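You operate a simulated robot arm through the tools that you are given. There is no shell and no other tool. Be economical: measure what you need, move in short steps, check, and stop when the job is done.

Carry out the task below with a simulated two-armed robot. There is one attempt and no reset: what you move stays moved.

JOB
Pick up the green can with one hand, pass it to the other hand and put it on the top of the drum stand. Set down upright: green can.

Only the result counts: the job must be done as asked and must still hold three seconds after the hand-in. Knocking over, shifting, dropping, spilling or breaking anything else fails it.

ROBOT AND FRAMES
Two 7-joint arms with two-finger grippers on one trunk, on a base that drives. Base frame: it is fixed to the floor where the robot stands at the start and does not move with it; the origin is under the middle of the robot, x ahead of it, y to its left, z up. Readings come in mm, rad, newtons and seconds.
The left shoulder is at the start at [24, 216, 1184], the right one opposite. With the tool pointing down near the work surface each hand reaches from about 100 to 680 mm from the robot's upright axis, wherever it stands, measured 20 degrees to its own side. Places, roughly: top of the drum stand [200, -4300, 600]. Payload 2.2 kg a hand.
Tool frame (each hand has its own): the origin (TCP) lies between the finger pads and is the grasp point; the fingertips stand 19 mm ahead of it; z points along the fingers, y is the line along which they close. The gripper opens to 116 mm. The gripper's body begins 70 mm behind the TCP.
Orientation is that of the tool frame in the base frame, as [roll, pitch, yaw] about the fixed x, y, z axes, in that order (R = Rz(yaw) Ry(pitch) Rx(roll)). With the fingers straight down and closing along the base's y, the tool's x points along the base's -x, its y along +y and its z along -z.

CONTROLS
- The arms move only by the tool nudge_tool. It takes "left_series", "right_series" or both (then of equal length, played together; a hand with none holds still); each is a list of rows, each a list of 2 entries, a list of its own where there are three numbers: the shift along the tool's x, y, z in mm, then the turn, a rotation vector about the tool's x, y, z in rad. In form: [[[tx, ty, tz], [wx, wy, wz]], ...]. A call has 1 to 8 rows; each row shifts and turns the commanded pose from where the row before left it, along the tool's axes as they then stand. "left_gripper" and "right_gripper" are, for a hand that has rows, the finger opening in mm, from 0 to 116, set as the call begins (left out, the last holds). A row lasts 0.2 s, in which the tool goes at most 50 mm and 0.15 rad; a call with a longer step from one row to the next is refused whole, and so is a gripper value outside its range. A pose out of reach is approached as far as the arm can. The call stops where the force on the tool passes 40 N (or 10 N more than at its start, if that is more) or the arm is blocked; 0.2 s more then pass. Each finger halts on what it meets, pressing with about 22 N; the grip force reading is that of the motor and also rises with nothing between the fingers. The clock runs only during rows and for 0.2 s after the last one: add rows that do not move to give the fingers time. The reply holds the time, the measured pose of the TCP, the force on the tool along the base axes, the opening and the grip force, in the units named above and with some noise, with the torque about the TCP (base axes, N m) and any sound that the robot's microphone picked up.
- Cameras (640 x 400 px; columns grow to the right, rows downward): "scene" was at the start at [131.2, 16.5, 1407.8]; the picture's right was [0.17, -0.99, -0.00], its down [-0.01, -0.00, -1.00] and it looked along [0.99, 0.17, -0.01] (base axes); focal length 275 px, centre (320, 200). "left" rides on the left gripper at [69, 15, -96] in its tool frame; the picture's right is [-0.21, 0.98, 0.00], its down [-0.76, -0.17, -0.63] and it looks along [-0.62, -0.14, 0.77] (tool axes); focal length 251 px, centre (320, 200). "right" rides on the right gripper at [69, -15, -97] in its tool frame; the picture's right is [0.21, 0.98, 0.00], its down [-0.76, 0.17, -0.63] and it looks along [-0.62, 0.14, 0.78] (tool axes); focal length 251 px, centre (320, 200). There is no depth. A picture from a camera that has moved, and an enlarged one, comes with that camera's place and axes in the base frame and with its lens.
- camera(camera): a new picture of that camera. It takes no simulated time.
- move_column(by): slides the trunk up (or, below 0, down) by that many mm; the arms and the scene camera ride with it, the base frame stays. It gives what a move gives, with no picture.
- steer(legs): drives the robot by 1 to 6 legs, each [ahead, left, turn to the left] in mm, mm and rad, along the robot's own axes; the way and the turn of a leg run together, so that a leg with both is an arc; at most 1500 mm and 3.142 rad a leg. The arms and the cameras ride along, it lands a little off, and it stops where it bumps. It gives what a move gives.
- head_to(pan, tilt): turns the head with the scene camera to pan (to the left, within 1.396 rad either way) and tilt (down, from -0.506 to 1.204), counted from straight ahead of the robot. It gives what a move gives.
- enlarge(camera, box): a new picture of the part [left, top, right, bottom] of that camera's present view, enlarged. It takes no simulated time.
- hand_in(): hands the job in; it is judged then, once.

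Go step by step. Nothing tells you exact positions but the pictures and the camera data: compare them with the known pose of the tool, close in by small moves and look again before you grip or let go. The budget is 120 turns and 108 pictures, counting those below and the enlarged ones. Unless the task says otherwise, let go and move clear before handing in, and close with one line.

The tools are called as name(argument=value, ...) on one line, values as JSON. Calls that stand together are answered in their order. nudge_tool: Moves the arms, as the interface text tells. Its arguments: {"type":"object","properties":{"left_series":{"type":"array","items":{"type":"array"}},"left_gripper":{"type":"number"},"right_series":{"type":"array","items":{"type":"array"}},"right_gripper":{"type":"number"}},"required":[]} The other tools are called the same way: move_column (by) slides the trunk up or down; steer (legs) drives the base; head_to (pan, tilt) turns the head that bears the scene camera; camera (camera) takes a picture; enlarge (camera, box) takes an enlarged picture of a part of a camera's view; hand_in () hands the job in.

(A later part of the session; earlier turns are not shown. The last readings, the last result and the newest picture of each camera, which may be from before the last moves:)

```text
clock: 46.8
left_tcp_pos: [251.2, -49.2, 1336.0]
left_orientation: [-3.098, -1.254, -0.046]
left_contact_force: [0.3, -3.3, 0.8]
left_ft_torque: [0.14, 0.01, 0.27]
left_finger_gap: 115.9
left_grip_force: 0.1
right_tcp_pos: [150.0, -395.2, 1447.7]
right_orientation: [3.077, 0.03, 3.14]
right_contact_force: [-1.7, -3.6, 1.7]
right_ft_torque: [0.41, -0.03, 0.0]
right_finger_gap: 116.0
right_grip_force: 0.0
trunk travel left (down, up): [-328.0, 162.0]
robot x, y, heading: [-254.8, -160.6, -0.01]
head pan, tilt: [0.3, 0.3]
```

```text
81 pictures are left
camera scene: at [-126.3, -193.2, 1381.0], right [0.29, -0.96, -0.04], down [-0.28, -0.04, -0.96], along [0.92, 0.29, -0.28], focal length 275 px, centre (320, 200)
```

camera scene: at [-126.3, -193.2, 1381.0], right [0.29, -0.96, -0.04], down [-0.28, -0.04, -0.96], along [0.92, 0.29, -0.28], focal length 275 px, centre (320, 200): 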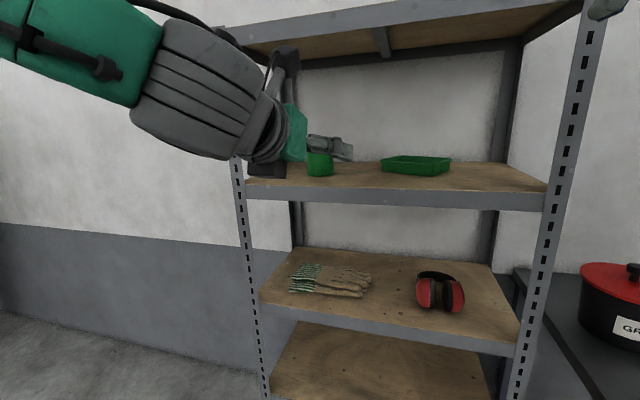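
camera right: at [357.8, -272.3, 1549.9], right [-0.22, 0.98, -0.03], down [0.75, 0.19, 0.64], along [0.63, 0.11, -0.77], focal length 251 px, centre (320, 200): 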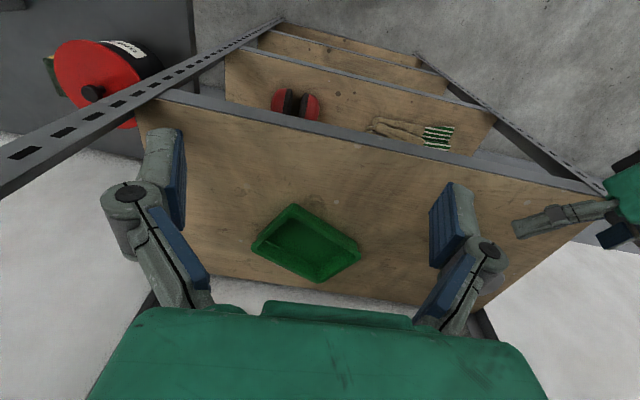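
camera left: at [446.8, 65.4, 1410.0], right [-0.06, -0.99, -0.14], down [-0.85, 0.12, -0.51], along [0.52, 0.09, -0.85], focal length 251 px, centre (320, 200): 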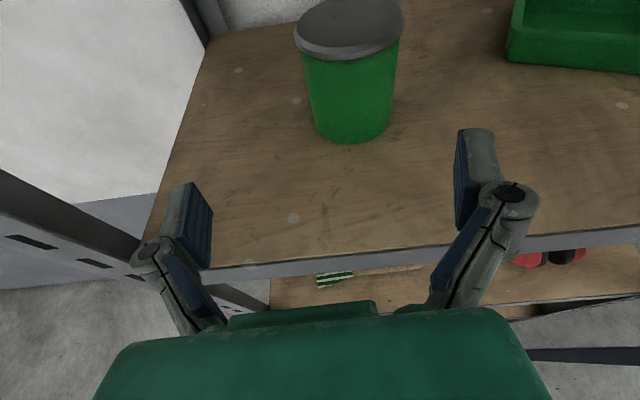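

The body rocks about 0.06 rad either way. Lowering the trunk should lower the mass and calm it.

move_column(by=-300)

head_to(pan=0.2, tilt=0.3)

head_to(pan=0.1, tilt=0.3)

head_to(pan=0.2, tilt=0.3)

head_to(pan=0.1, tilt=0.3)

```text
clock: 49.8
left_tcp_pos: [253.6, 61.0, 1014.1]
left_orientation: [2.95, -1.224, 0.182]
left_contact_force: [-0.8, 0.1, 0.9]
left_ft_torque: [-0.07, 0.05, -0.08]
left_finger_gap: 116.0
left_grip_force: 0.1
right_tcp_pos: [145.9, -272.1, 1160.3]
right_orientation: [-3.129, 0.03, -3.13]
right_contact_force: [-1.9, -0.6, 2.1]
right_ft_torque: [-0.1, -0.2, 0.03]
right_finger_gap: 115.8
right_grip_force: 0.1
trunk travel left (down, up): [-28.0, 462.0]
robot x, y, heading: [-250.9, -139.2, -0.005]
head pan, tilt: [0.3, 0.3]
```

```text
clock: 50.5
left_tcp_pos: [258.9, -2.5, 1021.7]
left_orientation: [3.114, -1.231, 0.036]
left_contact_force: [0.8, -1.4, -1.3]
left_ft_torque: [0.06, -0.09, 0.15]
left_finger_gap: 116.1
left_grip_force: 0.0
right_tcp_pos: [162.0, -348.0, 1145.0]
right_orientation: [3.102, 0.013, -3.132]
right_contact_force: [2.1, -1.6, 0.0]
right_ft_torque: [0.18, 0.22, 0.0]
right_finger_gap: 116.1
right_grip_force: 0.0
trunk travel left (down, up): [-28.0, 462.0]
robot x, y, heading: [-256.3, -157.9, -0.002]
head pan, tilt: [0.201, 0.3]
```

```text
clock: 51.2
left_tcp_pos: [252.0, -12.4, 1035.5]
left_orientation: [3.127, -1.255, 0.013]
left_contact_force: [-0.2, -2.6, 0.2]
left_ft_torque: [0.11, 0.03, 0.24]
left_finger_gap: 115.9
left_grip_force: 0.0
right_tcp_pos: [151.2, -355.1, 1151.2]
right_orientation: [3.096, 0.028, -3.14]
right_contact_force: [-0.5, -3.5, 0.1]
right_ft_torque: [0.31, 0.01, 0.01]
right_finger_gap: 116.1
right_grip_force: 0.2
trunk travel left (down, up): [-28.0, 462.0]
robot x, y, heading: [-255.1, -158.9, -0.009]
head pan, tilt: [0.099, 0.3]
```

```text
clock: 51.8
left_tcp_pos: [252.4, 34.0, 1028.0]
left_orientation: [3.001, -1.249, 0.13]
left_contact_force: [-1.2, 0.1, 1.0]
left_ft_torque: [-0.01, 0.06, -0.04]
left_finger_gap: 116.0
left_grip_force: 0.0
right_tcp_pos: [150.1, -302.5, 1155.4]
right_orientation: [3.132, 0.028, -3.135]
right_contact_force: [-1.3, 0.2, 1.2]
right_ft_torque: [-0.04, -0.08, 0.01]
right_finger_gap: 115.9
right_grip_force: 0.1
trunk travel left (down, up): [-28.0, 462.0]
robot x, y, heading: [-256.3, -141.3, -0.009]
head pan, tilt: [0.201, 0.3]
```

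```text
clock: 52.5
left_tcp_pos: [256.3, 75.0, 1020.0]
left_orientation: [2.908, -1.236, 0.225]
left_contact_force: [1.8, 1.7, -1.4]
left_ft_torque: [-0.09, 0.02, -0.1]
left_finger_gap: 115.8
left_grip_force: 0.0
right_tcp_pos: [154.7, -259.4, 1157.5]
right_orientation: [-3.117, 0.024, -3.135]
right_contact_force: [-0.1, 1.7, -2.0]
right_ft_torque: [-0.15, -0.02, -0.02]
right_finger_gap: 116.1
right_grip_force: 0.0
trunk travel left (down, up): [-28.0, 462.0]
robot x, y, heading: [-252.8, -133.2, -0.011]
head pan, tilt: [0.099, 0.3]
```

Let me look down at the base: it may be standing on something.

head_to(pan=0.0, tilt=1.15)

camera(camera="scene")

head_to(pan=1.35, tilt=1.0)

camera(camera="scene")

head_to(pan=-1.35, tilt=0.7)

camera(camera="scene")

```text
clock: 53.7
left_tcp_pos: [255.0, -2.1, 1029.5]
left_orientation: [3.102, -1.247, 0.035]
left_contact_force: [0.1, -3.2, -0.2]
left_ft_torque: [0.09, -0.03, 0.25]
left_finger_gap: 116.0
left_grip_force: 0.0
right_tcp_pos: [151.7, -343.5, 1149.7]
right_orientation: [3.105, 0.025, 3.141]
right_contact_force: [0.2, -2.8, 1.0]
right_ft_torque: [0.29, 0.0, 0.0]
right_finger_gap: 115.9
right_grip_force: 0.1
trunk travel left (down, up): [-28.0, 462.0]
robot x, y, heading: [-254.6, -151.6, -0.002]
head pan, tilt: [0.0, 1.15]
```

```text
80 pictures are left
camera scene: at [-154.9, -186.7, 1011.0], right [-0.01, -1.0, -0.03], down [-0.91, 0.03, -0.41], along [0.41, 0.03, -0.91], focal length 275 px, centre (320, 200)
```

scene: 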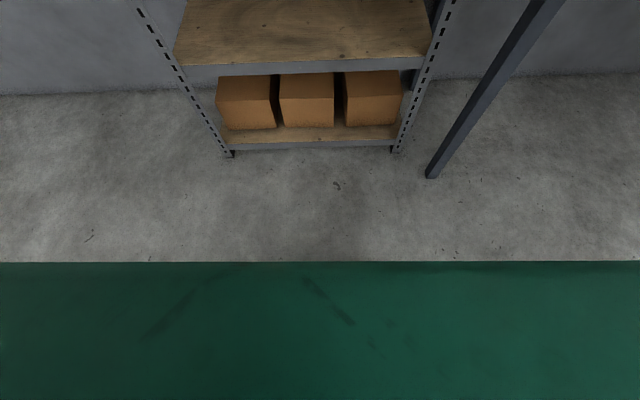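

```text
clock: 55.2
left_tcp_pos: [254.7, -5.2, 1032.7]
left_orientation: [3.11, -1.249, 0.028]
left_contact_force: [-1.1, -1.8, -0.5]
left_ft_torque: [0.1, 0.02, 0.16]
left_finger_gap: 116.1
left_grip_force: 0.0
right_tcp_pos: [153.0, -348.8, 1151.1]
right_orientation: [3.101, 0.025, -3.141]
right_contact_force: [-0.9, -1.9, 1.1]
right_ft_torque: [0.22, -0.03, -0.04]
right_finger_gap: 115.9
right_grip_force: 0.0
trunk travel left (down, up): [-28.0, 462.0]
robot x, y, heading: [-252.1, -154.4, -0.01]
head pan, tilt: [1.349, 1.0]
```

```text
79 pictures are left
camera scene: at [-198.9, -114.0, 1023.1], right [0.97, -0.23, -0.01], down [-0.19, -0.8, -0.56], along [0.12, 0.55, -0.83], focal length 275 px, centre (320, 200)
```

scene: 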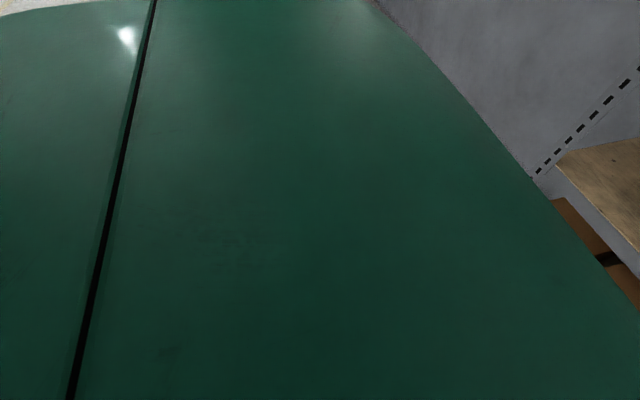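

```text
clock: 57.6
left_tcp_pos: [255.0, -2.2, 1030.0]
left_orientation: [3.101, -1.248, 0.037]
left_contact_force: [0.6, -1.3, 0.5]
left_ft_torque: [0.09, 0.0, 0.21]
left_finger_gap: 116.0
left_grip_force: 0.1
right_tcp_pos: [152.4, -343.7, 1149.3]
right_orientation: [3.106, 0.023, -3.141]
right_contact_force: [0.1, -3.7, 0.5]
right_ft_torque: [0.28, 0.01, 0.01]
right_finger_gap: 116.1
right_grip_force: 0.1
trunk travel left (down, up): [-28.0, 462.0]
robot x, y, heading: [-252.0, -151.6, -0.007]
head pan, tilt: [-1.349, 0.7]
```

```text
78 pictures are left
camera scene: at [-196.8, -266.9, 1041.6], right [-0.98, -0.21, 0.0], down [-0.14, 0.65, -0.74], along [0.16, -0.73, -0.67], focal length 275 px, centre (320, 200)
```

scene: 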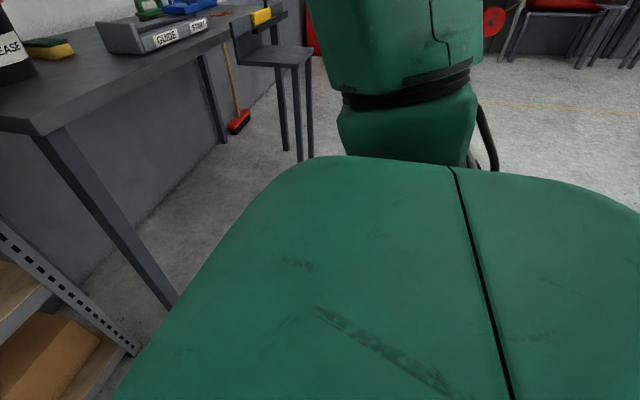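

Readings look similar now. I'll check whether it still rocks.

head_to(pan=-1.3, tilt=0.6)

head_to(pan=-1.35, tilt=0.6)

head_to(pan=-1.3, tilt=0.6)

head_to(pan=-1.35, tilt=0.6)

head_to(pan=-1.3, tilt=0.6)

```text
clock: 58.2
left_tcp_pos: [253.6, 4.2, 1031.1]
left_orientation: [3.088, -1.251, 0.049]
left_contact_force: [-0.9, -2.4, -0.1]
left_ft_torque: [0.06, 0.0, 0.18]
left_finger_gap: 116.2
left_grip_force: 0.0
right_tcp_pos: [152.9, -338.1, 1151.3]
right_orientation: [3.107, 0.025, -3.141]
right_contact_force: [0.0, -3.3, 0.9]
right_ft_torque: [0.25, 0.03, 0.0]
right_finger_gap: 115.9
right_grip_force: 0.1
trunk travel left (down, up): [-28.0, 462.0]
robot x, y, heading: [-256.8, -154.0, -0.004]
head pan, tilt: [-1.3, 0.6]
```

```text
clock: 58.9
left_tcp_pos: [253.6, 50.3, 1025.9]
left_orientation: [2.967, -1.247, 0.169]
left_contact_force: [-0.1, -0.2, 0.4]
left_ft_torque: [0.02, 0.01, -0.04]
left_finger_gap: 115.8
left_grip_force: 0.1
right_tcp_pos: [154.0, -286.7, 1156.2]
right_orientation: [-3.139, 0.024, -3.134]
right_contact_force: [0.7, 0.6, 0.0]
right_ft_torque: [-0.09, -0.02, 0.02]
right_finger_gap: 115.9
right_grip_force: 0.0
trunk travel left (down, up): [-28.0, 462.0]
robot x, y, heading: [-255.0, -141.1, -0.01]
head pan, tilt: [-1.349, 0.6]
```

```text
clock: 59.5
left_tcp_pos: [256.5, 78.1, 1017.6]
left_orientation: [2.905, -1.236, 0.229]
left_contact_force: [-0.3, 1.5, -0.5]
left_ft_torque: [-0.05, 0.03, -0.12]
left_finger_gap: 116.1
left_grip_force: 0.0
right_tcp_pos: [153.1, -256.3, 1158.2]
right_orientation: [-3.113, 0.024, -3.133]
right_contact_force: [0.3, 1.6, -0.1]
right_ft_torque: [-0.15, 0.02, -0.02]
right_finger_gap: 115.7
right_grip_force: 0.1
trunk travel left (down, up): [-28.0, 462.0]
robot x, y, heading: [-253.5, -136.1, -0.006]
head pan, tilt: [-1.3, 0.6]
```

```text
clock: 60.1
left_tcp_pos: [256.4, 52.9, 1020.1]
left_orientation: [2.966, -1.234, 0.17]
left_contact_force: [-0.4, 1.3, -0.8]
left_ft_torque: [-0.03, -0.02, -0.06]
left_finger_gap: 116.1
left_grip_force: 0.1
right_tcp_pos: [153.7, -284.1, 1154.6]
right_orientation: [-3.135, 0.026, -3.135]
right_contact_force: [-0.5, 0.4, -1.3]
right_ft_torque: [-0.08, 0.0, 0.0]
right_finger_gap: 115.8
right_grip_force: 0.0
trunk travel left (down, up): [-28.0, 462.0]
robot x, y, heading: [-256.8, -143.1, -0.009]
head pan, tilt: [-1.349, 0.6]
```

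```text
clock: 60.8
left_tcp_pos: [254.5, 7.9, 1028.4]
left_orientation: [3.082, -1.243, 0.057]
left_contact_force: [-0.1, -1.9, 0.1]
left_ft_torque: [0.0, 0.02, 0.16]
left_finger_gap: 116.1
left_grip_force: 0.0
right_tcp_pos: [152.3, -334.5, 1150.8]
right_orientation: [3.113, 0.024, 3.14]
right_contact_force: [0.3, -1.8, 0.1]
right_ft_torque: [0.21, 0.03, 0.03]
right_finger_gap: 115.8
right_grip_force: 0.0
trunk travel left (down, up): [-28.0, 462.0]
robot x, y, heading: [-253.7, -152.4, -0.012]
head pan, tilt: [-1.3, 0.6]
```

It is decaying slowly (by about half in 14 s). I'll wait, using long head moves, and survey the route at the same time.

head_to(pan=1.35, tilt=0.2)

head_to(pan=-1.35, tilt=0.2)

camera(camera="scene")

head_to(pan=1.35, tilt=0.2)

head_to(pan=-1.35, tilt=0.2)

head_to(pan=1.35, tilt=0.2)

head_to(pan=-1.35, tilt=0.2)

head_to(pan=1.35, tilt=0.2)

head_to(pan=0, tilt=0.2)

head_to(pan=0.05, tilt=0.2)

head_to(pan=0, tilt=0.2)

head_to(pan=0.05, tilt=0.2)

```text
clock: 63.1
left_tcp_pos: [255.5, 11.8, 1027.5]
left_orientation: [3.069, -1.246, 0.068]
left_contact_force: [0.6, -1.2, 0.3]
left_ft_torque: [0.06, -0.03, 0.15]
left_finger_gap: 115.9
left_grip_force: 0.0
right_tcp_pos: [153.8, -328.5, 1151.1]
right_orientation: [3.115, 0.024, -3.141]
right_contact_force: [-0.2, -1.2, 0.2]
right_ft_torque: [0.15, 0.03, 0.02]
right_finger_gap: 116.3
right_grip_force: 0.0
trunk travel left (down, up): [-28.0, 462.0]
robot x, y, heading: [-252.8, -150.0, -0.012]
head pan, tilt: [1.349, 0.201]
```

```text
clock: 65.5
left_tcp_pos: [256.2, 22.4, 1025.4]
left_orientation: [3.045, -1.242, 0.094]
left_contact_force: [-0.9, -1.2, 0.0]
left_ft_torque: [0.02, -0.03, 0.11]
left_finger_gap: 116.0
left_grip_force: 0.0
right_tcp_pos: [153.6, -318.1, 1153.6]
right_orientation: [3.124, 0.025, -3.138]
right_contact_force: [0.9, -0.9, 0.8]
right_ft_torque: [0.1, -0.02, -0.02]
right_finger_gap: 115.7
right_grip_force: 0.1
trunk travel left (down, up): [-28.0, 462.0]
robot x, y, heading: [-255.1, -148.4, -0.009]
head pan, tilt: [-1.349, 0.201]
```

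```text
77 pictures are left
camera scene: at [-194.4, -260.3, 1087.8], right [-0.98, -0.21, 0.0], down [-0.05, 0.22, -0.97], along [0.21, -0.95, -0.22], focal length 275 px, centre (320, 200)
```

scene: 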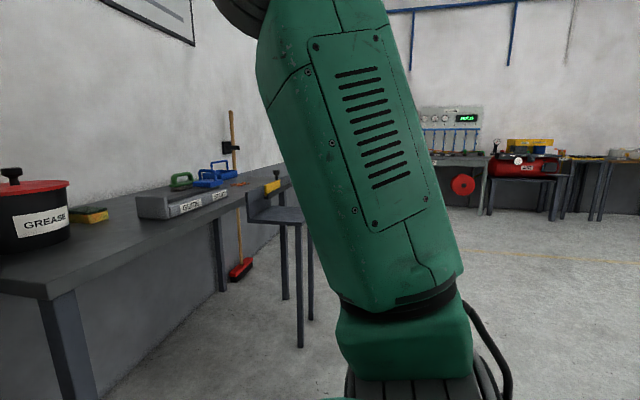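

```text
clock: 67.9
left_tcp_pos: [255.2, 33.1, 1023.7]
left_orientation: [3.016, -1.24, 0.12]
left_contact_force: [0.5, -0.9, -0.1]
left_ft_torque: [0.03, -0.02, 0.05]
left_finger_gap: 116.0
left_grip_force: 0.1
right_tcp_pos: [153.4, -305.8, 1153.7]
right_orientation: [3.133, 0.024, -3.136]
right_contact_force: [0.2, -0.2, 0.3]
right_ft_torque: [0.03, -0.03, -0.01]
right_finger_gap: 115.9
right_grip_force: 0.1
trunk travel left (down, up): [-28.0, 462.0]
robot x, y, heading: [-254.4, -144.9, -0.009]
head pan, tilt: [1.349, 0.201]
```

```text
clock: 70.3
left_tcp_pos: [255.4, 41.8, 1023.2]
left_orientation: [2.995, -1.239, 0.141]
left_contact_force: [0.2, -0.3, -0.7]
left_ft_torque: [-0.01, -0.01, 0.0]
left_finger_gap: 116.0
left_grip_force: 0.1
right_tcp_pos: [154.2, -294.6, 1154.1]
right_orientation: [3.139, 0.027, -3.137]
right_contact_force: [0.5, 0.0, -0.8]
right_ft_torque: [-0.03, -0.01, -0.02]
right_finger_gap: 115.9
right_grip_force: 0.1
trunk travel left (down, up): [-28.0, 462.0]
robot x, y, heading: [-255.2, -142.3, -0.009]
head pan, tilt: [-1.349, 0.201]
```

```text
clock: 72.7
left_tcp_pos: [256.6, 47.5, 1022.2]
left_orientation: [2.983, -1.239, 0.154]
left_contact_force: [0.1, 0.3, -0.3]
left_ft_torque: [-0.05, -0.03, -0.05]
left_finger_gap: 116.2
left_grip_force: 0.1
right_tcp_pos: [153.4, -289.9, 1156.4]
right_orientation: [-3.14, 0.023, -3.136]
right_contact_force: [1.1, 0.6, -0.4]
right_ft_torque: [-0.06, 0.01, 0.01]
right_finger_gap: 116.1
right_grip_force: 0.0
trunk travel left (down, up): [-28.0, 462.0]
robot x, y, heading: [-252.3, -145.0, -0.009]
head pan, tilt: [1.349, 0.201]
```

```text
clock: 75.1
left_tcp_pos: [254.6, 47.6, 1022.5]
left_orientation: [2.979, -1.238, 0.158]
left_contact_force: [0.2, 0.7, 0.2]
left_ft_torque: [-0.06, 0.0, -0.08]
left_finger_gap: 116.0
left_grip_force: 0.0
right_tcp_pos: [153.6, -290.6, 1156.2]
right_orientation: [-3.139, 0.024, -3.134]
right_contact_force: [-0.7, 1.0, -0.2]
right_ft_torque: [-0.08, -0.03, 0.0]
right_finger_gap: 115.9
right_grip_force: 0.1
trunk travel left (down, up): [-28.0, 462.0]
robot x, y, heading: [-251.2, -141.8, -0.014]
head pan, tilt: [-1.349, 0.201]
```

```text
clock: 77.5
left_tcp_pos: [255.9, 44.8, 1024.6]
left_orientation: [2.986, -1.241, 0.15]
left_contact_force: [-0.1, 0.5, 0.6]
left_ft_torque: [-0.01, -0.01, -0.02]
left_finger_gap: 115.8
left_grip_force: 0.1
right_tcp_pos: [153.4, -294.2, 1155.3]
right_orientation: [-3.14, 0.024, -3.137]
right_contact_force: [0.0, 0.6, 0.0]
right_ft_torque: [-0.09, 0.02, -0.01]
right_finger_gap: 116.0
right_grip_force: 0.0
trunk travel left (down, up): [-28.0, 462.0]
robot x, y, heading: [-253.3, -143.5, -0.011]
head pan, tilt: [1.349, 0.201]
```

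```text
clock: 79.0
left_tcp_pos: [255.3, 36.8, 1024.8]
left_orientation: [3.004, -1.242, 0.134]
left_contact_force: [1.1, -0.6, 0.9]
left_ft_torque: [-0.03, 0.01, -0.01]
left_finger_gap: 115.7
left_grip_force: 0.0
right_tcp_pos: [153.3, -300.3, 1154.1]
right_orientation: [3.138, 0.025, -3.137]
right_contact_force: [0.0, -0.4, 0.3]
right_ft_torque: [-0.02, -0.02, 0.01]
right_finger_gap: 116.0
right_grip_force: 0.0
trunk travel left (down, up): [-28.0, 462.0]
robot x, y, heading: [-252.3, -138.6, -0.007]
head pan, tilt: [0.0, 0.201]
```

```text
clock: 79.7
left_tcp_pos: [255.2, 36.8, 1025.3]
left_orientation: [3.003, -1.242, 0.132]
left_contact_force: [-0.2, -0.8, 0.3]
left_ft_torque: [-0.03, -0.03, -0.02]
left_finger_gap: 115.8
left_grip_force: 0.1
right_tcp_pos: [153.7, -302.1, 1155.1]
right_orientation: [3.138, 0.025, -3.137]
right_contact_force: [-0.1, -0.4, 0.2]
right_ft_torque: [0.03, 0.03, -0.01]
right_finger_gap: 116.2
right_grip_force: 0.0
trunk travel left (down, up): [-28.0, 462.0]
robot x, y, heading: [-255.9, -143.7, -0.01]
head pan, tilt: [0.051, 0.201]
```

```text
clock: 80.3
left_tcp_pos: [254.4, 40.4, 1025.6]
left_orientation: [2.998, -1.244, 0.138]
left_contact_force: [0.0, 0.4, -0.6]
left_ft_torque: [0.0, 0.02, -0.01]
left_finger_gap: 116.2
left_grip_force: 0.2
right_tcp_pos: [153.7, -298.8, 1155.4]
right_orientation: [3.138, 0.025, -3.135]
right_contact_force: [-0.6, 0.4, 0.4]
right_ft_torque: [-0.03, 0.01, 0.02]
right_finger_gap: 115.9
right_grip_force: 0.2
trunk travel left (down, up): [-28.0, 462.0]
robot x, y, heading: [-258.6, -144.2, -0.013]
head pan, tilt: [0.0, 0.201]
```

```text
clock: 80.9
left_tcp_pos: [255.5, 38.4, 1025.0]
left_orientation: [2.996, -1.242, 0.138]
left_contact_force: [-0.1, 0.4, 0.6]
left_ft_torque: [-0.01, 0.04, 0.03]
left_finger_gap: 115.8
left_grip_force: 0.0
right_tcp_pos: [153.3, -299.5, 1155.0]
right_orientation: [3.138, 0.026, -3.136]
right_contact_force: [-0.6, -0.2, 0.0]
right_ft_torque: [-0.01, 0.0, -0.01]
right_finger_gap: 115.9
right_grip_force: 0.1
trunk travel left (down, up): [-28.0, 462.0]
robot x, y, heading: [-258.5, -143.6, -0.006]
head pan, tilt: [0.051, 0.201]
```

The sway has died out. Let me see the left arm's posture relative to the shelf's post.

head_to(pan=0.6, tilt=0.1)

camera(camera="scene")

camera(camera="right")

head_to(pan=1.2, tilt=-0.1)

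camera(camera="scene")

```text
clock: 81.9
left_tcp_pos: [255.2, 38.7, 1024.9]
left_orientation: [2.997, -1.243, 0.137]
left_contact_force: [0.0, 0.1, 0.2]
left_ft_torque: [-0.02, -0.02, -0.05]
left_finger_gap: 115.6
left_grip_force: 0.0
right_tcp_pos: [153.9, -299.7, 1155.3]
right_orientation: [3.136, 0.025, -3.137]
right_contact_force: [-0.9, 0.4, -0.3]
right_ft_torque: [-0.02, -0.04, 0.02]
right_finger_gap: 115.8
right_grip_force: 0.1
trunk travel left (down, up): [-28.0, 462.0]
robot x, y, heading: [-251.9, -143.2, -0.012]
head pan, tilt: [0.6, 0.099]
```

```text
76 pictures are left
camera scene: at [-137.6, -91.8, 1099.5], right [0.56, -0.83, 0.0], down [-0.09, -0.06, -0.99], along [0.83, 0.55, -0.1], focal length 275 px, centre (320, 200)
```

scene: 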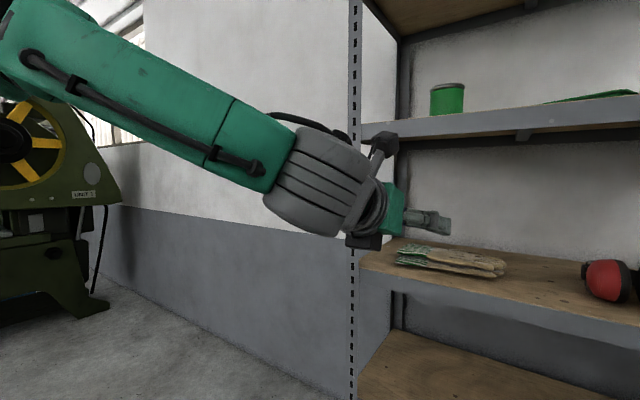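

```text
75 pictures are left
camera right: at [81.7, -316.1, 1248.9], right [-0.22, 0.98, 0.0], down [0.74, 0.17, 0.65], along [0.64, 0.14, -0.76], focal length 251 px, centre (320, 200)
```

right: 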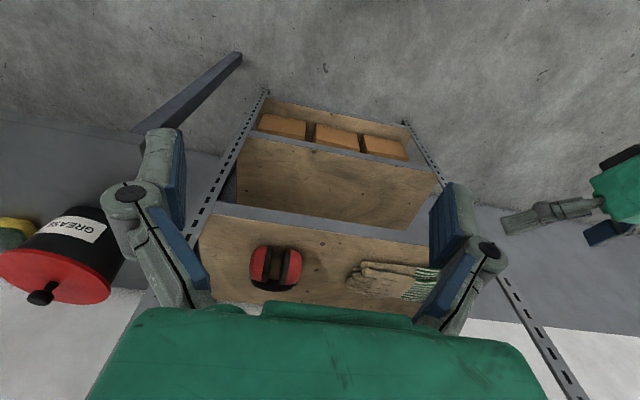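

```text
clock: 82.9
left_tcp_pos: [254.9, 39.5, 1024.9]
left_orientation: [2.998, -1.243, 0.137]
left_contact_force: [0.1, 0.1, -0.5]
left_ft_torque: [0.01, 0.0, 0.03]
left_finger_gap: 115.8
left_grip_force: 0.1
right_tcp_pos: [153.5, -300.2, 1154.4]
right_orientation: [3.135, 0.025, -3.137]
right_contact_force: [0.2, -0.4, 1.0]
right_ft_torque: [-0.06, -0.02, 0.0]
right_finger_gap: 116.1
right_grip_force: 0.0
trunk travel left (down, up): [-28.0, 462.0]
robot x, y, heading: [-255.4, -141.5, -0.01]
head pan, tilt: [1.201, -0.099]
```

```text
74 pictures are left
camera scene: at [-181.8, -62.2, 1117.5], right [0.93, -0.37, 0.0], down [0.03, 0.09, -1.0], along [0.37, 0.92, 0.1], focal length 275 px, centre (320, 200)
```

scene: 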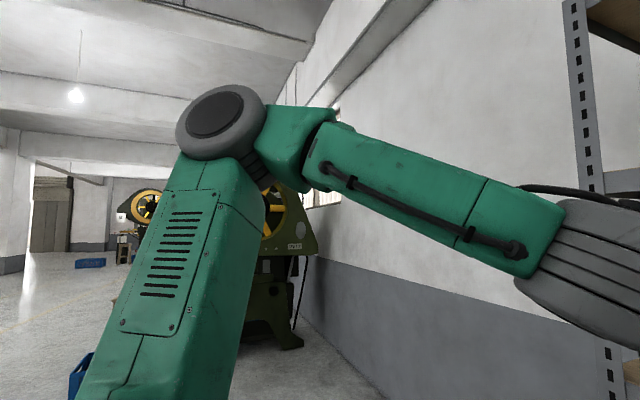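

The forearm now runs slanting well clear of where the post will be, so the robot's position suits the left hand. I'll raise the trunk, level the tool and drive ahead.

move_column(by=275)

nudge_tool(left_series=[[[0, 0, 0], [0, 0, 0.049]], [[0, 0, 0], [0, 0, 0]]])

steer(legs=[[265, 0, 0.008]])

head_to(pan=0.4, tilt=0.2)

head_to(pan=0.45, tilt=0.2)

head_to(pan=0.4, tilt=0.2)

camera(camera="scene")

camera(camera="left")

```text
clock: 85.7
left_tcp_pos: [256.4, 39.3, 1299.1]
left_orientation: [3.0, -1.242, 0.136]
left_contact_force: [-0.2, -0.6, 0.5]
left_ft_torque: [-0.04, 0.02, -0.03]
left_finger_gap: 116.0
left_grip_force: 0.0
right_tcp_pos: [153.9, -298.7, 1429.4]
right_orientation: [3.137, 0.024, -3.137]
right_contact_force: [0.2, -0.6, -0.4]
right_ft_torque: [0.01, -0.01, -0.06]
right_finger_gap: 115.8
right_grip_force: 0.0
trunk travel left (down, up): [-303.0, 187.0]
robot x, y, heading: [-254.4, -143.2, -0.008]
head pan, tilt: [1.201, -0.099]
```

```text
clock: 86.3
left_tcp_pos: [254.6, 40.2, 1303.4]
left_orientation: [-3.139, -1.25, -0.018]
left_contact_force: [0.4, -0.4, -0.9]
left_ft_torque: [0.0, -0.03, -0.03]
left_finger_gap: 115.9
left_grip_force: 0.1
right_tcp_pos: [154.0, -299.6, 1428.7]
right_orientation: [3.137, 0.026, -3.137]
right_contact_force: [0.0, 0.5, 1.1]
right_ft_torque: [0.0, -0.02, 0.03]
right_finger_gap: 115.9
right_grip_force: 0.1
trunk travel left (down, up): [-303.0, 187.0]
robot x, y, heading: [-253.6, -145.4, -0.005]
head pan, tilt: [1.201, -0.099]
```

```text
clock: 88.2
left_tcp_pos: [512.9, 43.2, 1304.1]
left_orientation: [-3.141, -1.251, -0.007]
left_contact_force: [0.5, 0.4, 0.1]
left_ft_torque: [-0.01, 0.01, 0.02]
left_finger_gap: 116.0
left_grip_force: 0.1
right_tcp_pos: [414.5, -295.9, 1431.1]
right_orientation: [3.138, 0.024, -3.129]
right_contact_force: [0.8, -0.2, 0.1]
right_ft_torque: [-0.01, -0.03, 0.02]
right_finger_gap: 116.0
right_grip_force: 0.1
trunk travel left (down, up): [-303.0, 187.0]
robot x, y, heading: [10.6, -144.0, -0.002]
head pan, tilt: [1.201, -0.099]
```

```text
clock: 89.3
left_tcp_pos: [512.1, 42.4, 1302.7]
left_orientation: [-3.139, -1.255, -0.006]
left_contact_force: [0.6, 0.7, -0.2]
left_ft_torque: [0.02, -0.03, 0.01]
left_finger_gap: 115.8
left_grip_force: 0.1
right_tcp_pos: [413.8, -295.7, 1430.6]
right_orientation: [3.136, 0.027, -3.127]
right_contact_force: [-0.7, -0.1, 0.2]
right_ft_torque: [-0.03, -0.02, 0.05]
right_finger_gap: 115.9
right_grip_force: 0.1
trunk travel left (down, up): [-303.0, 187.0]
robot x, y, heading: [6.0, -145.8, 0.002]
head pan, tilt: [0.4, 0.201]
```

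```text
clock: 89.9
left_tcp_pos: [512.3, 42.8, 1302.9]
left_orientation: [-3.139, -1.252, -0.007]
left_contact_force: [0.3, 0.1, 0.1]
left_ft_torque: [0.03, -0.02, -0.04]
left_finger_gap: 115.8
left_grip_force: 0.0
right_tcp_pos: [414.1, -296.2, 1429.5]
right_orientation: [3.137, 0.026, -3.127]
right_contact_force: [0.2, -0.1, -0.2]
right_ft_torque: [0.01, -0.01, 0.03]
right_finger_gap: 116.3
right_grip_force: 0.1
trunk travel left (down, up): [-303.0, 187.0]
robot x, y, heading: [9.5, -145.5, 0.003]
head pan, tilt: [0.45, 0.201]
```

```text
clock: 90.5
left_tcp_pos: [510.8, 44.1, 1304.0]
left_orientation: [-3.141, -1.252, -0.004]
left_contact_force: [0.4, 0.2, 0.3]
left_ft_torque: [-0.01, -0.01, 0.01]
left_finger_gap: 116.3
left_grip_force: 0.1
right_tcp_pos: [414.5, -295.8, 1430.3]
right_orientation: [3.136, 0.027, -3.126]
right_contact_force: [0.6, -0.1, 0.2]
right_ft_torque: [0.05, 0.03, -0.01]
right_finger_gap: 116.1
right_grip_force: 0.1
trunk travel left (down, up): [-303.0, 187.0]
robot x, y, heading: [4.2, -146.4, 0.007]
head pan, tilt: [0.4, 0.201]
```

```text
73 pictures are left
camera scene: at [133.2, -107.0, 1365.1], right [0.39, -0.92, 0.0], down [-0.19, -0.08, -0.98], along [0.9, 0.38, -0.2], focal length 275 px, centre (320, 200)
```

scene: 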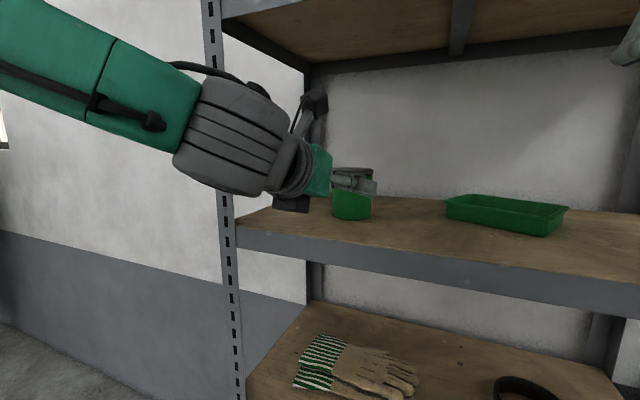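

```text
72 pictures are left
camera left: at [442.3, 27.9, 1399.7], right [-0.07, -0.98, -0.2], down [-0.84, 0.17, -0.52], along [0.54, 0.13, -0.83], focal length 251 px, centre (320, 200)
```

left: 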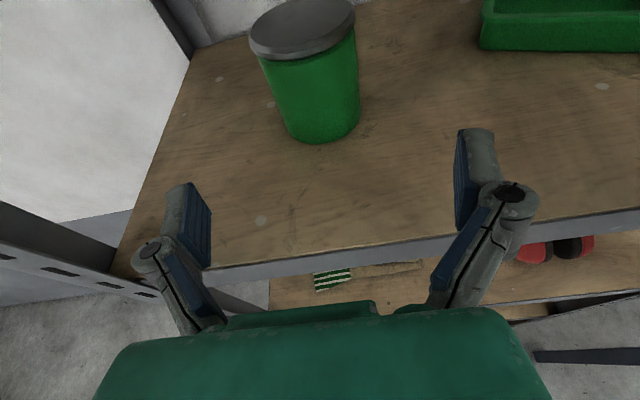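

Steady now, and the hand is in line with the can. Lowering to the pre-grasp point, gently.

nudge_tool(left_series=[[[-8, -0.5, 15], [0, 0, 0]], [[-8, -0.5, 16], [0, 0, 0]], [[-8, 0, 16], [0, 0, 0]], [[-8, 0, 15], [0, 0, 0]], [[0, 0, 0], [0, 0, 0]], [[0, 0, 0], [0, 0, 0]]])

camera(camera="left")

camera(camera="scene")

```text
clock: 92.0
left_tcp_pos: [563.0, 42.2, 1252.7]
left_orientation: [-3.14, -1.253, -0.005]
left_contact_force: [0.4, 0.3, 0.7]
left_ft_torque: [-0.05, -0.02, -0.01]
left_finger_gap: 116.0
left_grip_force: 0.1
right_tcp_pos: [413.1, -296.1, 1431.4]
right_orientation: [3.137, 0.026, -3.129]
right_contact_force: [-0.3, -1.1, -0.3]
right_ft_torque: [0.0, 0.04, 0.03]
right_finger_gap: 116.1
right_grip_force: 0.1
trunk travel left (down, up): [-303.0, 187.0]
robot x, y, heading: [3.9, -143.5, -0.002]
head pan, tilt: [0.4, 0.201]
```

```text
71 pictures are left
camera left: at [490.9, 27.9, 1349.5], right [-0.07, -0.98, -0.2], down [-0.84, 0.17, -0.52], along [0.54, 0.13, -0.83], focal length 251 px, centre (320, 200)
```

left: 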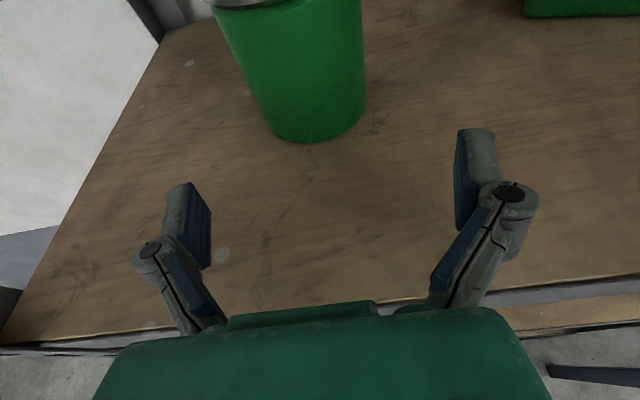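

```text
70 pictures are left
camera scene: at [133.4, -107.4, 1365.1], right [0.39, -0.92, 0.0], down [-0.19, -0.08, -0.98], along [0.9, 0.38, -0.2], focal length 275 px, centre (320, 200)
```

scene: 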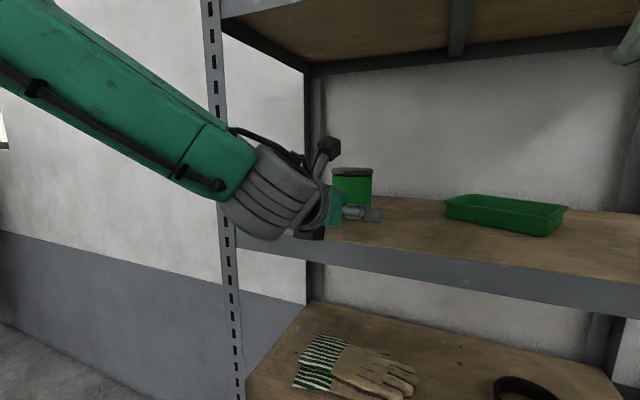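

All clear. Advancing to straddle the can.

nudge_tool(left_series=[[[6, -0.4, 17.5], [0, 0, 0]], [[6, -0.4, 17.5], [0, 0, 0]], [[6, -0.4, 17.5], [0, 0, 0]], [[6, -0.4, 17.5], [0, 0, 0]], [[6, -0.4, 17.5], [0, 0, 0]], [[0, 0, 0], [0, 0, 0]], [[0, 0, 0], [0, 0, 0]]])

camera(camera="left")

camera(camera="scene")

```text
clock: 93.5
left_tcp_pos: [653.8, 46.3, 1252.7]
left_orientation: [-3.141, -1.251, -0.006]
left_contact_force: [0.2, 0.2, -0.3]
left_ft_torque: [-0.02, 0.02, -0.01]
left_finger_gap: 116.0
left_grip_force: 0.1
right_tcp_pos: [414.3, -296.5, 1430.3]
right_orientation: [3.138, 0.026, -3.128]
right_contact_force: [0.1, 0.8, -0.4]
right_ft_torque: [0.0, 0.0, -0.01]
right_finger_gap: 116.4
right_grip_force: 0.1
trunk travel left (down, up): [-303.0, 187.0]
robot x, y, heading: [6.1, -145.3, 0.003]
head pan, tilt: [0.4, 0.201]
```

```text
69 pictures are left
camera left: at [584.3, 31.5, 1350.3], right [-0.07, -0.98, -0.2], down [-0.84, 0.17, -0.52], along [0.54, 0.13, -0.83], focal length 251 px, centre (320, 200)
```

left: 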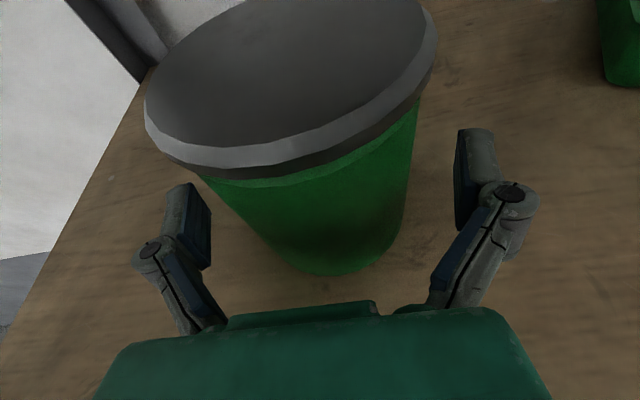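

```text
68 pictures are left
camera scene: at [134.1, -107.7, 1365.0], right [0.39, -0.92, 0.0], down [-0.19, -0.08, -0.98], along [0.9, 0.38, -0.2], focal length 275 px, centre (320, 200)
```

scene: 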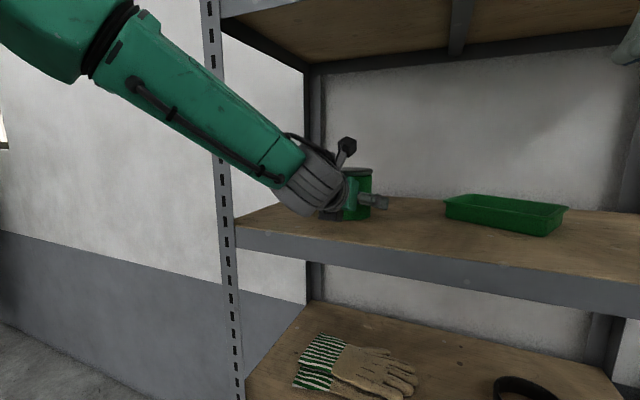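

The can is centred between the pads. Closing on it.

nudge_tool(left_series=[[[0, 0, 0], [0, 0, 0]], [[0, 0, 0], [0, 0, 0]], [[0, 0, 0], [0, 0, 0]]], left_gripper=50)

camera(camera="left")

```text
clock: 94.3
left_tcp_pos: [654.6, 46.5, 1253.3]
left_orientation: [-3.138, -1.252, -0.007]
left_contact_force: [1.6, -1.3, -0.3]
left_ft_torque: [-0.06, -0.01, 0.01]
left_finger_gap: 78.5
left_grip_force: 22.2
right_tcp_pos: [413.9, -296.9, 1429.4]
right_orientation: [3.136, 0.027, -3.129]
right_contact_force: [0.3, -0.3, -0.5]
right_ft_torque: [0.06, 0.0, 0.01]
right_finger_gap: 115.8
right_grip_force: 0.1
trunk travel left (down, up): [-303.0, 187.0]
robot x, y, heading: [4.2, -143.3, -0.002]
head pan, tilt: [0.4, 0.201]
```

```text
67 pictures are left
camera left: at [584.2, 31.3, 1350.2], right [-0.07, -0.98, -0.2], down [-0.84, 0.17, -0.52], along [0.54, 0.13, -0.83], focal length 251 px, centre (320, 200)
```

left: 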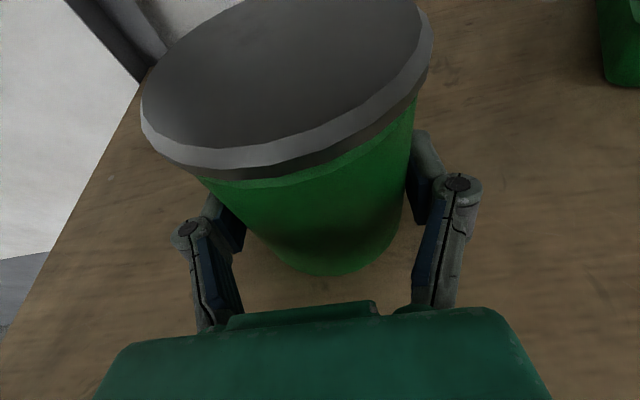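

Gripped (78.5 mm). Lifting straight up, slowly.

nudge_tool(left_series=[[[5, 0, -1.6], [0, 0, 0]], [[9.5, 0, -3.1], [0, 0, 0]], [[9.5, 0, -3.1], [0, 0, 0]], [[9.5, 0, -3.1], [0, 0, 0]], [[9.5, 0, -3.1], [0, 0, 0]], [[5, 0, -1.6], [0, 0, 0]], [[0, 0, 0], [0, 0, 0]]])

camera(camera="scene")

camera(camera="left")

```text
clock: 96.0
left_tcp_pos: [654.5, 45.6, 1305.8]
left_orientation: [-3.138, -1.251, -0.006]
left_contact_force: [0.1, 0.4, -3.4]
left_ft_torque: [-0.01, -0.01, -0.02]
left_finger_gap: 78.2
left_grip_force: 22.4
right_tcp_pos: [413.7, -297.1, 1430.4]
right_orientation: [3.136, 0.027, -3.128]
right_contact_force: [0.0, -0.2, 0.0]
right_ft_torque: [-0.01, -0.02, -0.01]
right_finger_gap: 115.9
right_grip_force: 0.1
trunk travel left (down, up): [-303.0, 187.0]
robot x, y, heading: [4.5, -143.1, 0.001]
head pan, tilt: [0.4, 0.201]
```

```text
66 pictures are left
camera scene: at [134.5, -107.6, 1364.9], right [0.39, -0.92, 0.0], down [-0.19, -0.08, -0.98], along [0.9, 0.38, -0.2], focal length 275 px, centre (320, 200)
```

scene: 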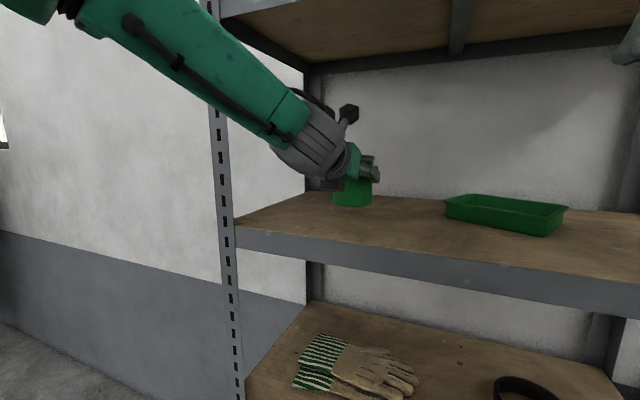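

```text
65 pictures are left
camera left: at [584.5, 29.4, 1401.6], right [-0.07, -0.98, -0.2], down [-0.84, 0.17, -0.52], along [0.54, 0.13, -0.83], focal length 251 px, centre (320, 200)
```

left: 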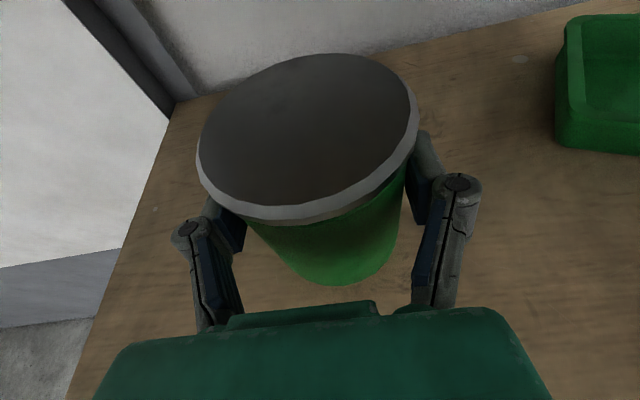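

The can's look in the grip has changed: it may have tilted or slipped. Looking closer.

enlarge(camera="scene", box=[280, 90, 440, 230])

enlarge(camera="right", box=[320, 100, 640, 300])

```text
2.86 times, centred on (360, 160) of scene
camera zoom: at [134.5, -107.6, 1364.9], right [0.39, -0.92, 0.0], down [-0.19, -0.08, -0.98], along [0.9, 0.38, -0.2], focal length 786 px, centre (206, 314)
```

zoom: 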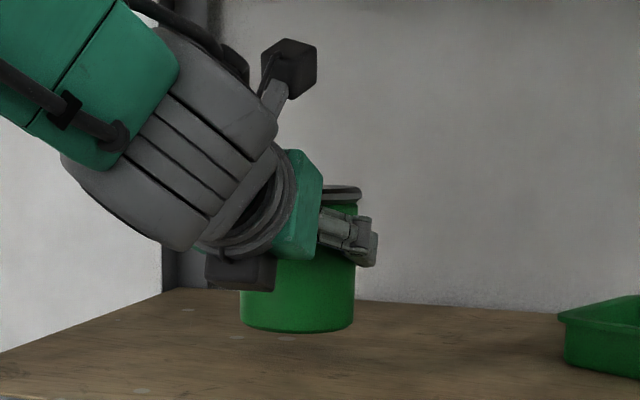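

```text
2.00 times, centred on (480, 200) of right
camera zoom: at [342.8, -314.1, 1524.3], right [-0.23, 0.97, 0.0], down [0.74, 0.17, 0.65], along [0.64, 0.15, -0.76], focal length 503 px, centre (0, 200)
```

zoom: 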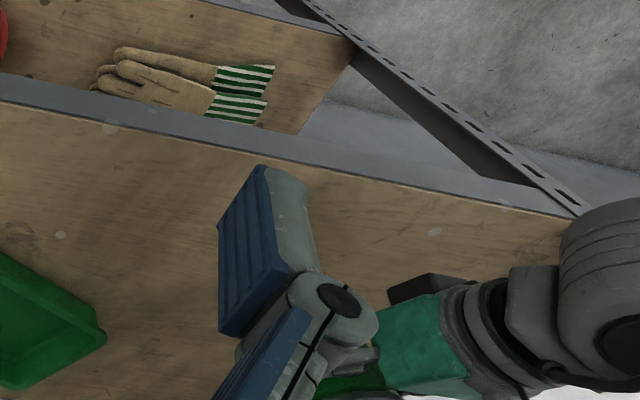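

The can is upright but has slid about 25 mm down in the grip. I'll check whether it is still sliding.

nudge_tool(left_series=[[[0, 0, 0], [0, 0, 0]], [[0, 0, 0], [0, 0, 0]], [[0, 0, 0], [0, 0, 0]], [[0, 0, 0], [0, 0, 0]]], left_gripper=0)

enlarge(camera="scene", box=[280, 90, 440, 230])

camera(camera="left")

```text
clock: 97.0
left_tcp_pos: [654.7, 44.7, 1305.5]
left_orientation: [-3.14, -1.251, -0.007]
left_contact_force: [-0.2, -0.1, -3.5]
left_ft_torque: [-0.02, 0.02, -0.02]
left_finger_gap: 78.3
left_grip_force: 21.6
right_tcp_pos: [414.7, -297.4, 1430.4]
right_orientation: [3.137, 0.027, -3.127]
right_contact_force: [-0.5, -0.1, -0.2]
right_ft_torque: [0.03, 0.0, 0.0]
right_finger_gap: 116.0
right_grip_force: 0.1
trunk travel left (down, up): [-303.0, 187.0]
robot x, y, heading: [6.1, -148.1, 0.001]
head pan, tilt: [0.4, 0.201]
```

```text
2.86 times, centred on (360, 160) of scene
camera zoom: at [134.5, -107.7, 1364.9], right [0.39, -0.92, 0.0], down [-0.19, -0.08, -0.98], along [0.9, 0.38, -0.2], focal length 786 px, centre (206, 314)
```

zoom: 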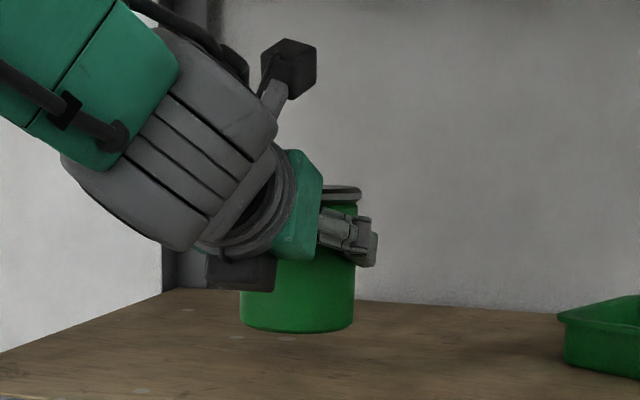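

```text
61 pictures are left
camera left: at [584.5, 29.4, 1401.5], right [-0.07, -0.98, -0.2], down [-0.84, 0.17, -0.52], along [0.54, 0.13, -0.83], focal length 251 px, centre (320, 200)
```

left: 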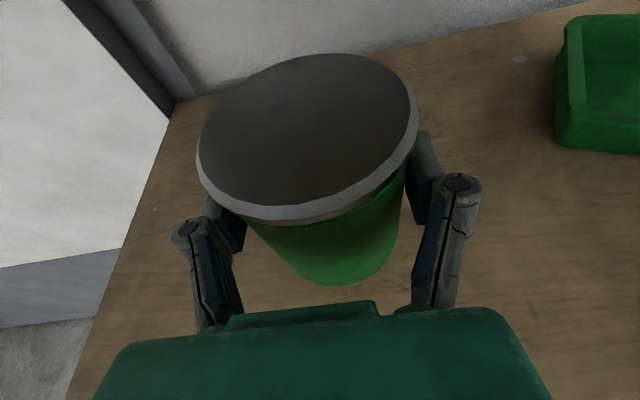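

The can hangs steady, caught under its lid rim by the fingers; its surface is slippery. I'll raise it a bit more and drive back out of the shelf.

nudge_tool(left_series=[[[9, 0, -3], [0, 0, 0]], [[9, 0, -3], [0, 0, 0]], [[9, 0, -3], [0, 0, 0]], [[0, 0, 0], [0, 0, 0]]])

steer(legs=[[-450, 0, 0]])

move_column(by=-200)

head_to(pan=0.3, tilt=0.2)

camera(camera="scene")

camera(camera="left")

```text
clock: 98.0
left_tcp_pos: [654.3, 45.0, 1334.7]
left_orientation: [-3.138, -1.25, -0.008]
left_contact_force: [0.4, 0.0, -3.6]
left_ft_torque: [0.04, 0.02, 0.02]
left_finger_gap: 78.2
left_grip_force: 21.7
right_tcp_pos: [415.8, -297.1, 1431.0]
right_orientation: [3.137, 0.026, -3.128]
right_contact_force: [-0.7, 0.6, -0.4]
right_ft_torque: [-0.02, 0.02, 0.0]
right_finger_gap: 116.0
right_grip_force: 0.1
trunk travel left (down, up): [-303.0, 187.0]
robot x, y, heading: [6.6, -143.0, 0.003]
head pan, tilt: [0.4, 0.201]
```

```text
clock: 100.7
left_tcp_pos: [198.0, 45.1, 1333.8]
left_orientation: [-3.136, -1.251, -0.005]
left_contact_force: [-0.6, 0.3, -3.7]
left_ft_torque: [0.01, 0.01, 0.03]
left_finger_gap: 78.3
left_grip_force: 22.1
right_tcp_pos: [-40.3, -299.0, 1430.8]
right_orientation: [3.137, 0.024, -3.124]
right_contact_force: [0.0, 0.0, 0.7]
right_ft_torque: [0.01, -0.02, 0.0]
right_finger_gap: 115.9
right_grip_force: 0.0
trunk travel left (down, up): [-303.0, 187.0]
robot x, y, heading: [-449.0, -142.1, 0.002]
head pan, tilt: [0.4, 0.201]
```

```text
clock: 102.9
left_tcp_pos: [194.1, 45.6, 1135.9]
left_orientation: [-3.138, -1.255, -0.005]
left_contact_force: [1.0, 0.8, -3.8]
left_ft_torque: [-0.02, 0.03, 0.04]
left_finger_gap: 78.4
left_grip_force: 21.9
right_tcp_pos: [-44.6, -297.0, 1230.4]
right_orientation: [3.136, 0.029, -3.124]
right_contact_force: [0.0, -0.2, -0.3]
right_ft_torque: [0.02, 0.04, -0.03]
right_finger_gap: 116.2
right_grip_force: 0.1
trunk travel left (down, up): [-103.0, 387.0]
robot x, y, heading: [-446.4, -145.1, 0.006]
head pan, tilt: [0.4, 0.201]
```

```text
clock: 103.5
left_tcp_pos: [193.9, 46.6, 1135.6]
left_orientation: [-3.138, -1.253, -0.006]
left_contact_force: [-0.7, -0.1, -3.3]
left_ft_torque: [-0.03, 0.01, -0.01]
left_finger_gap: 78.6
left_grip_force: 21.9
right_tcp_pos: [-45.4, -297.7, 1232.1]
right_orientation: [3.138, 0.026, -3.124]
right_contact_force: [0.0, 0.6, -0.8]
right_ft_torque: [0.03, 0.0, 0.01]
right_finger_gap: 116.0
right_grip_force: 0.1
trunk travel left (down, up): [-103.0, 387.0]
robot x, y, heading: [-452.0, -142.3, 0.005]
head pan, tilt: [0.3, 0.201]
```

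```text
60 pictures are left
camera scene: at [-318.6, -117.4, 1165.0], right [0.3, -0.95, 0.0], down [-0.19, -0.06, -0.98], along [0.93, 0.29, -0.2], focal length 275 px, centre (320, 200)
```

scene: 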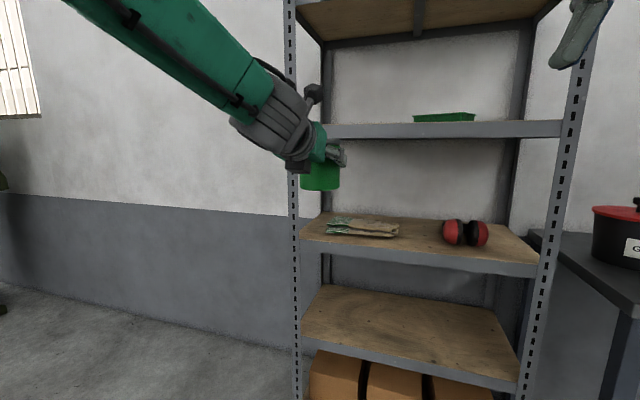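

```text
59 pictures are left
camera left: at [124.2, 30.0, 1232.0], right [-0.07, -0.98, -0.21], down [-0.84, 0.17, -0.52], along [0.54, 0.14, -0.83], focal length 251 px, centre (320, 200)
```

left: 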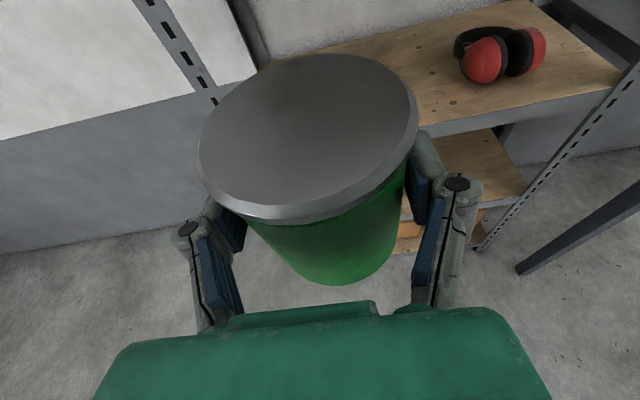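

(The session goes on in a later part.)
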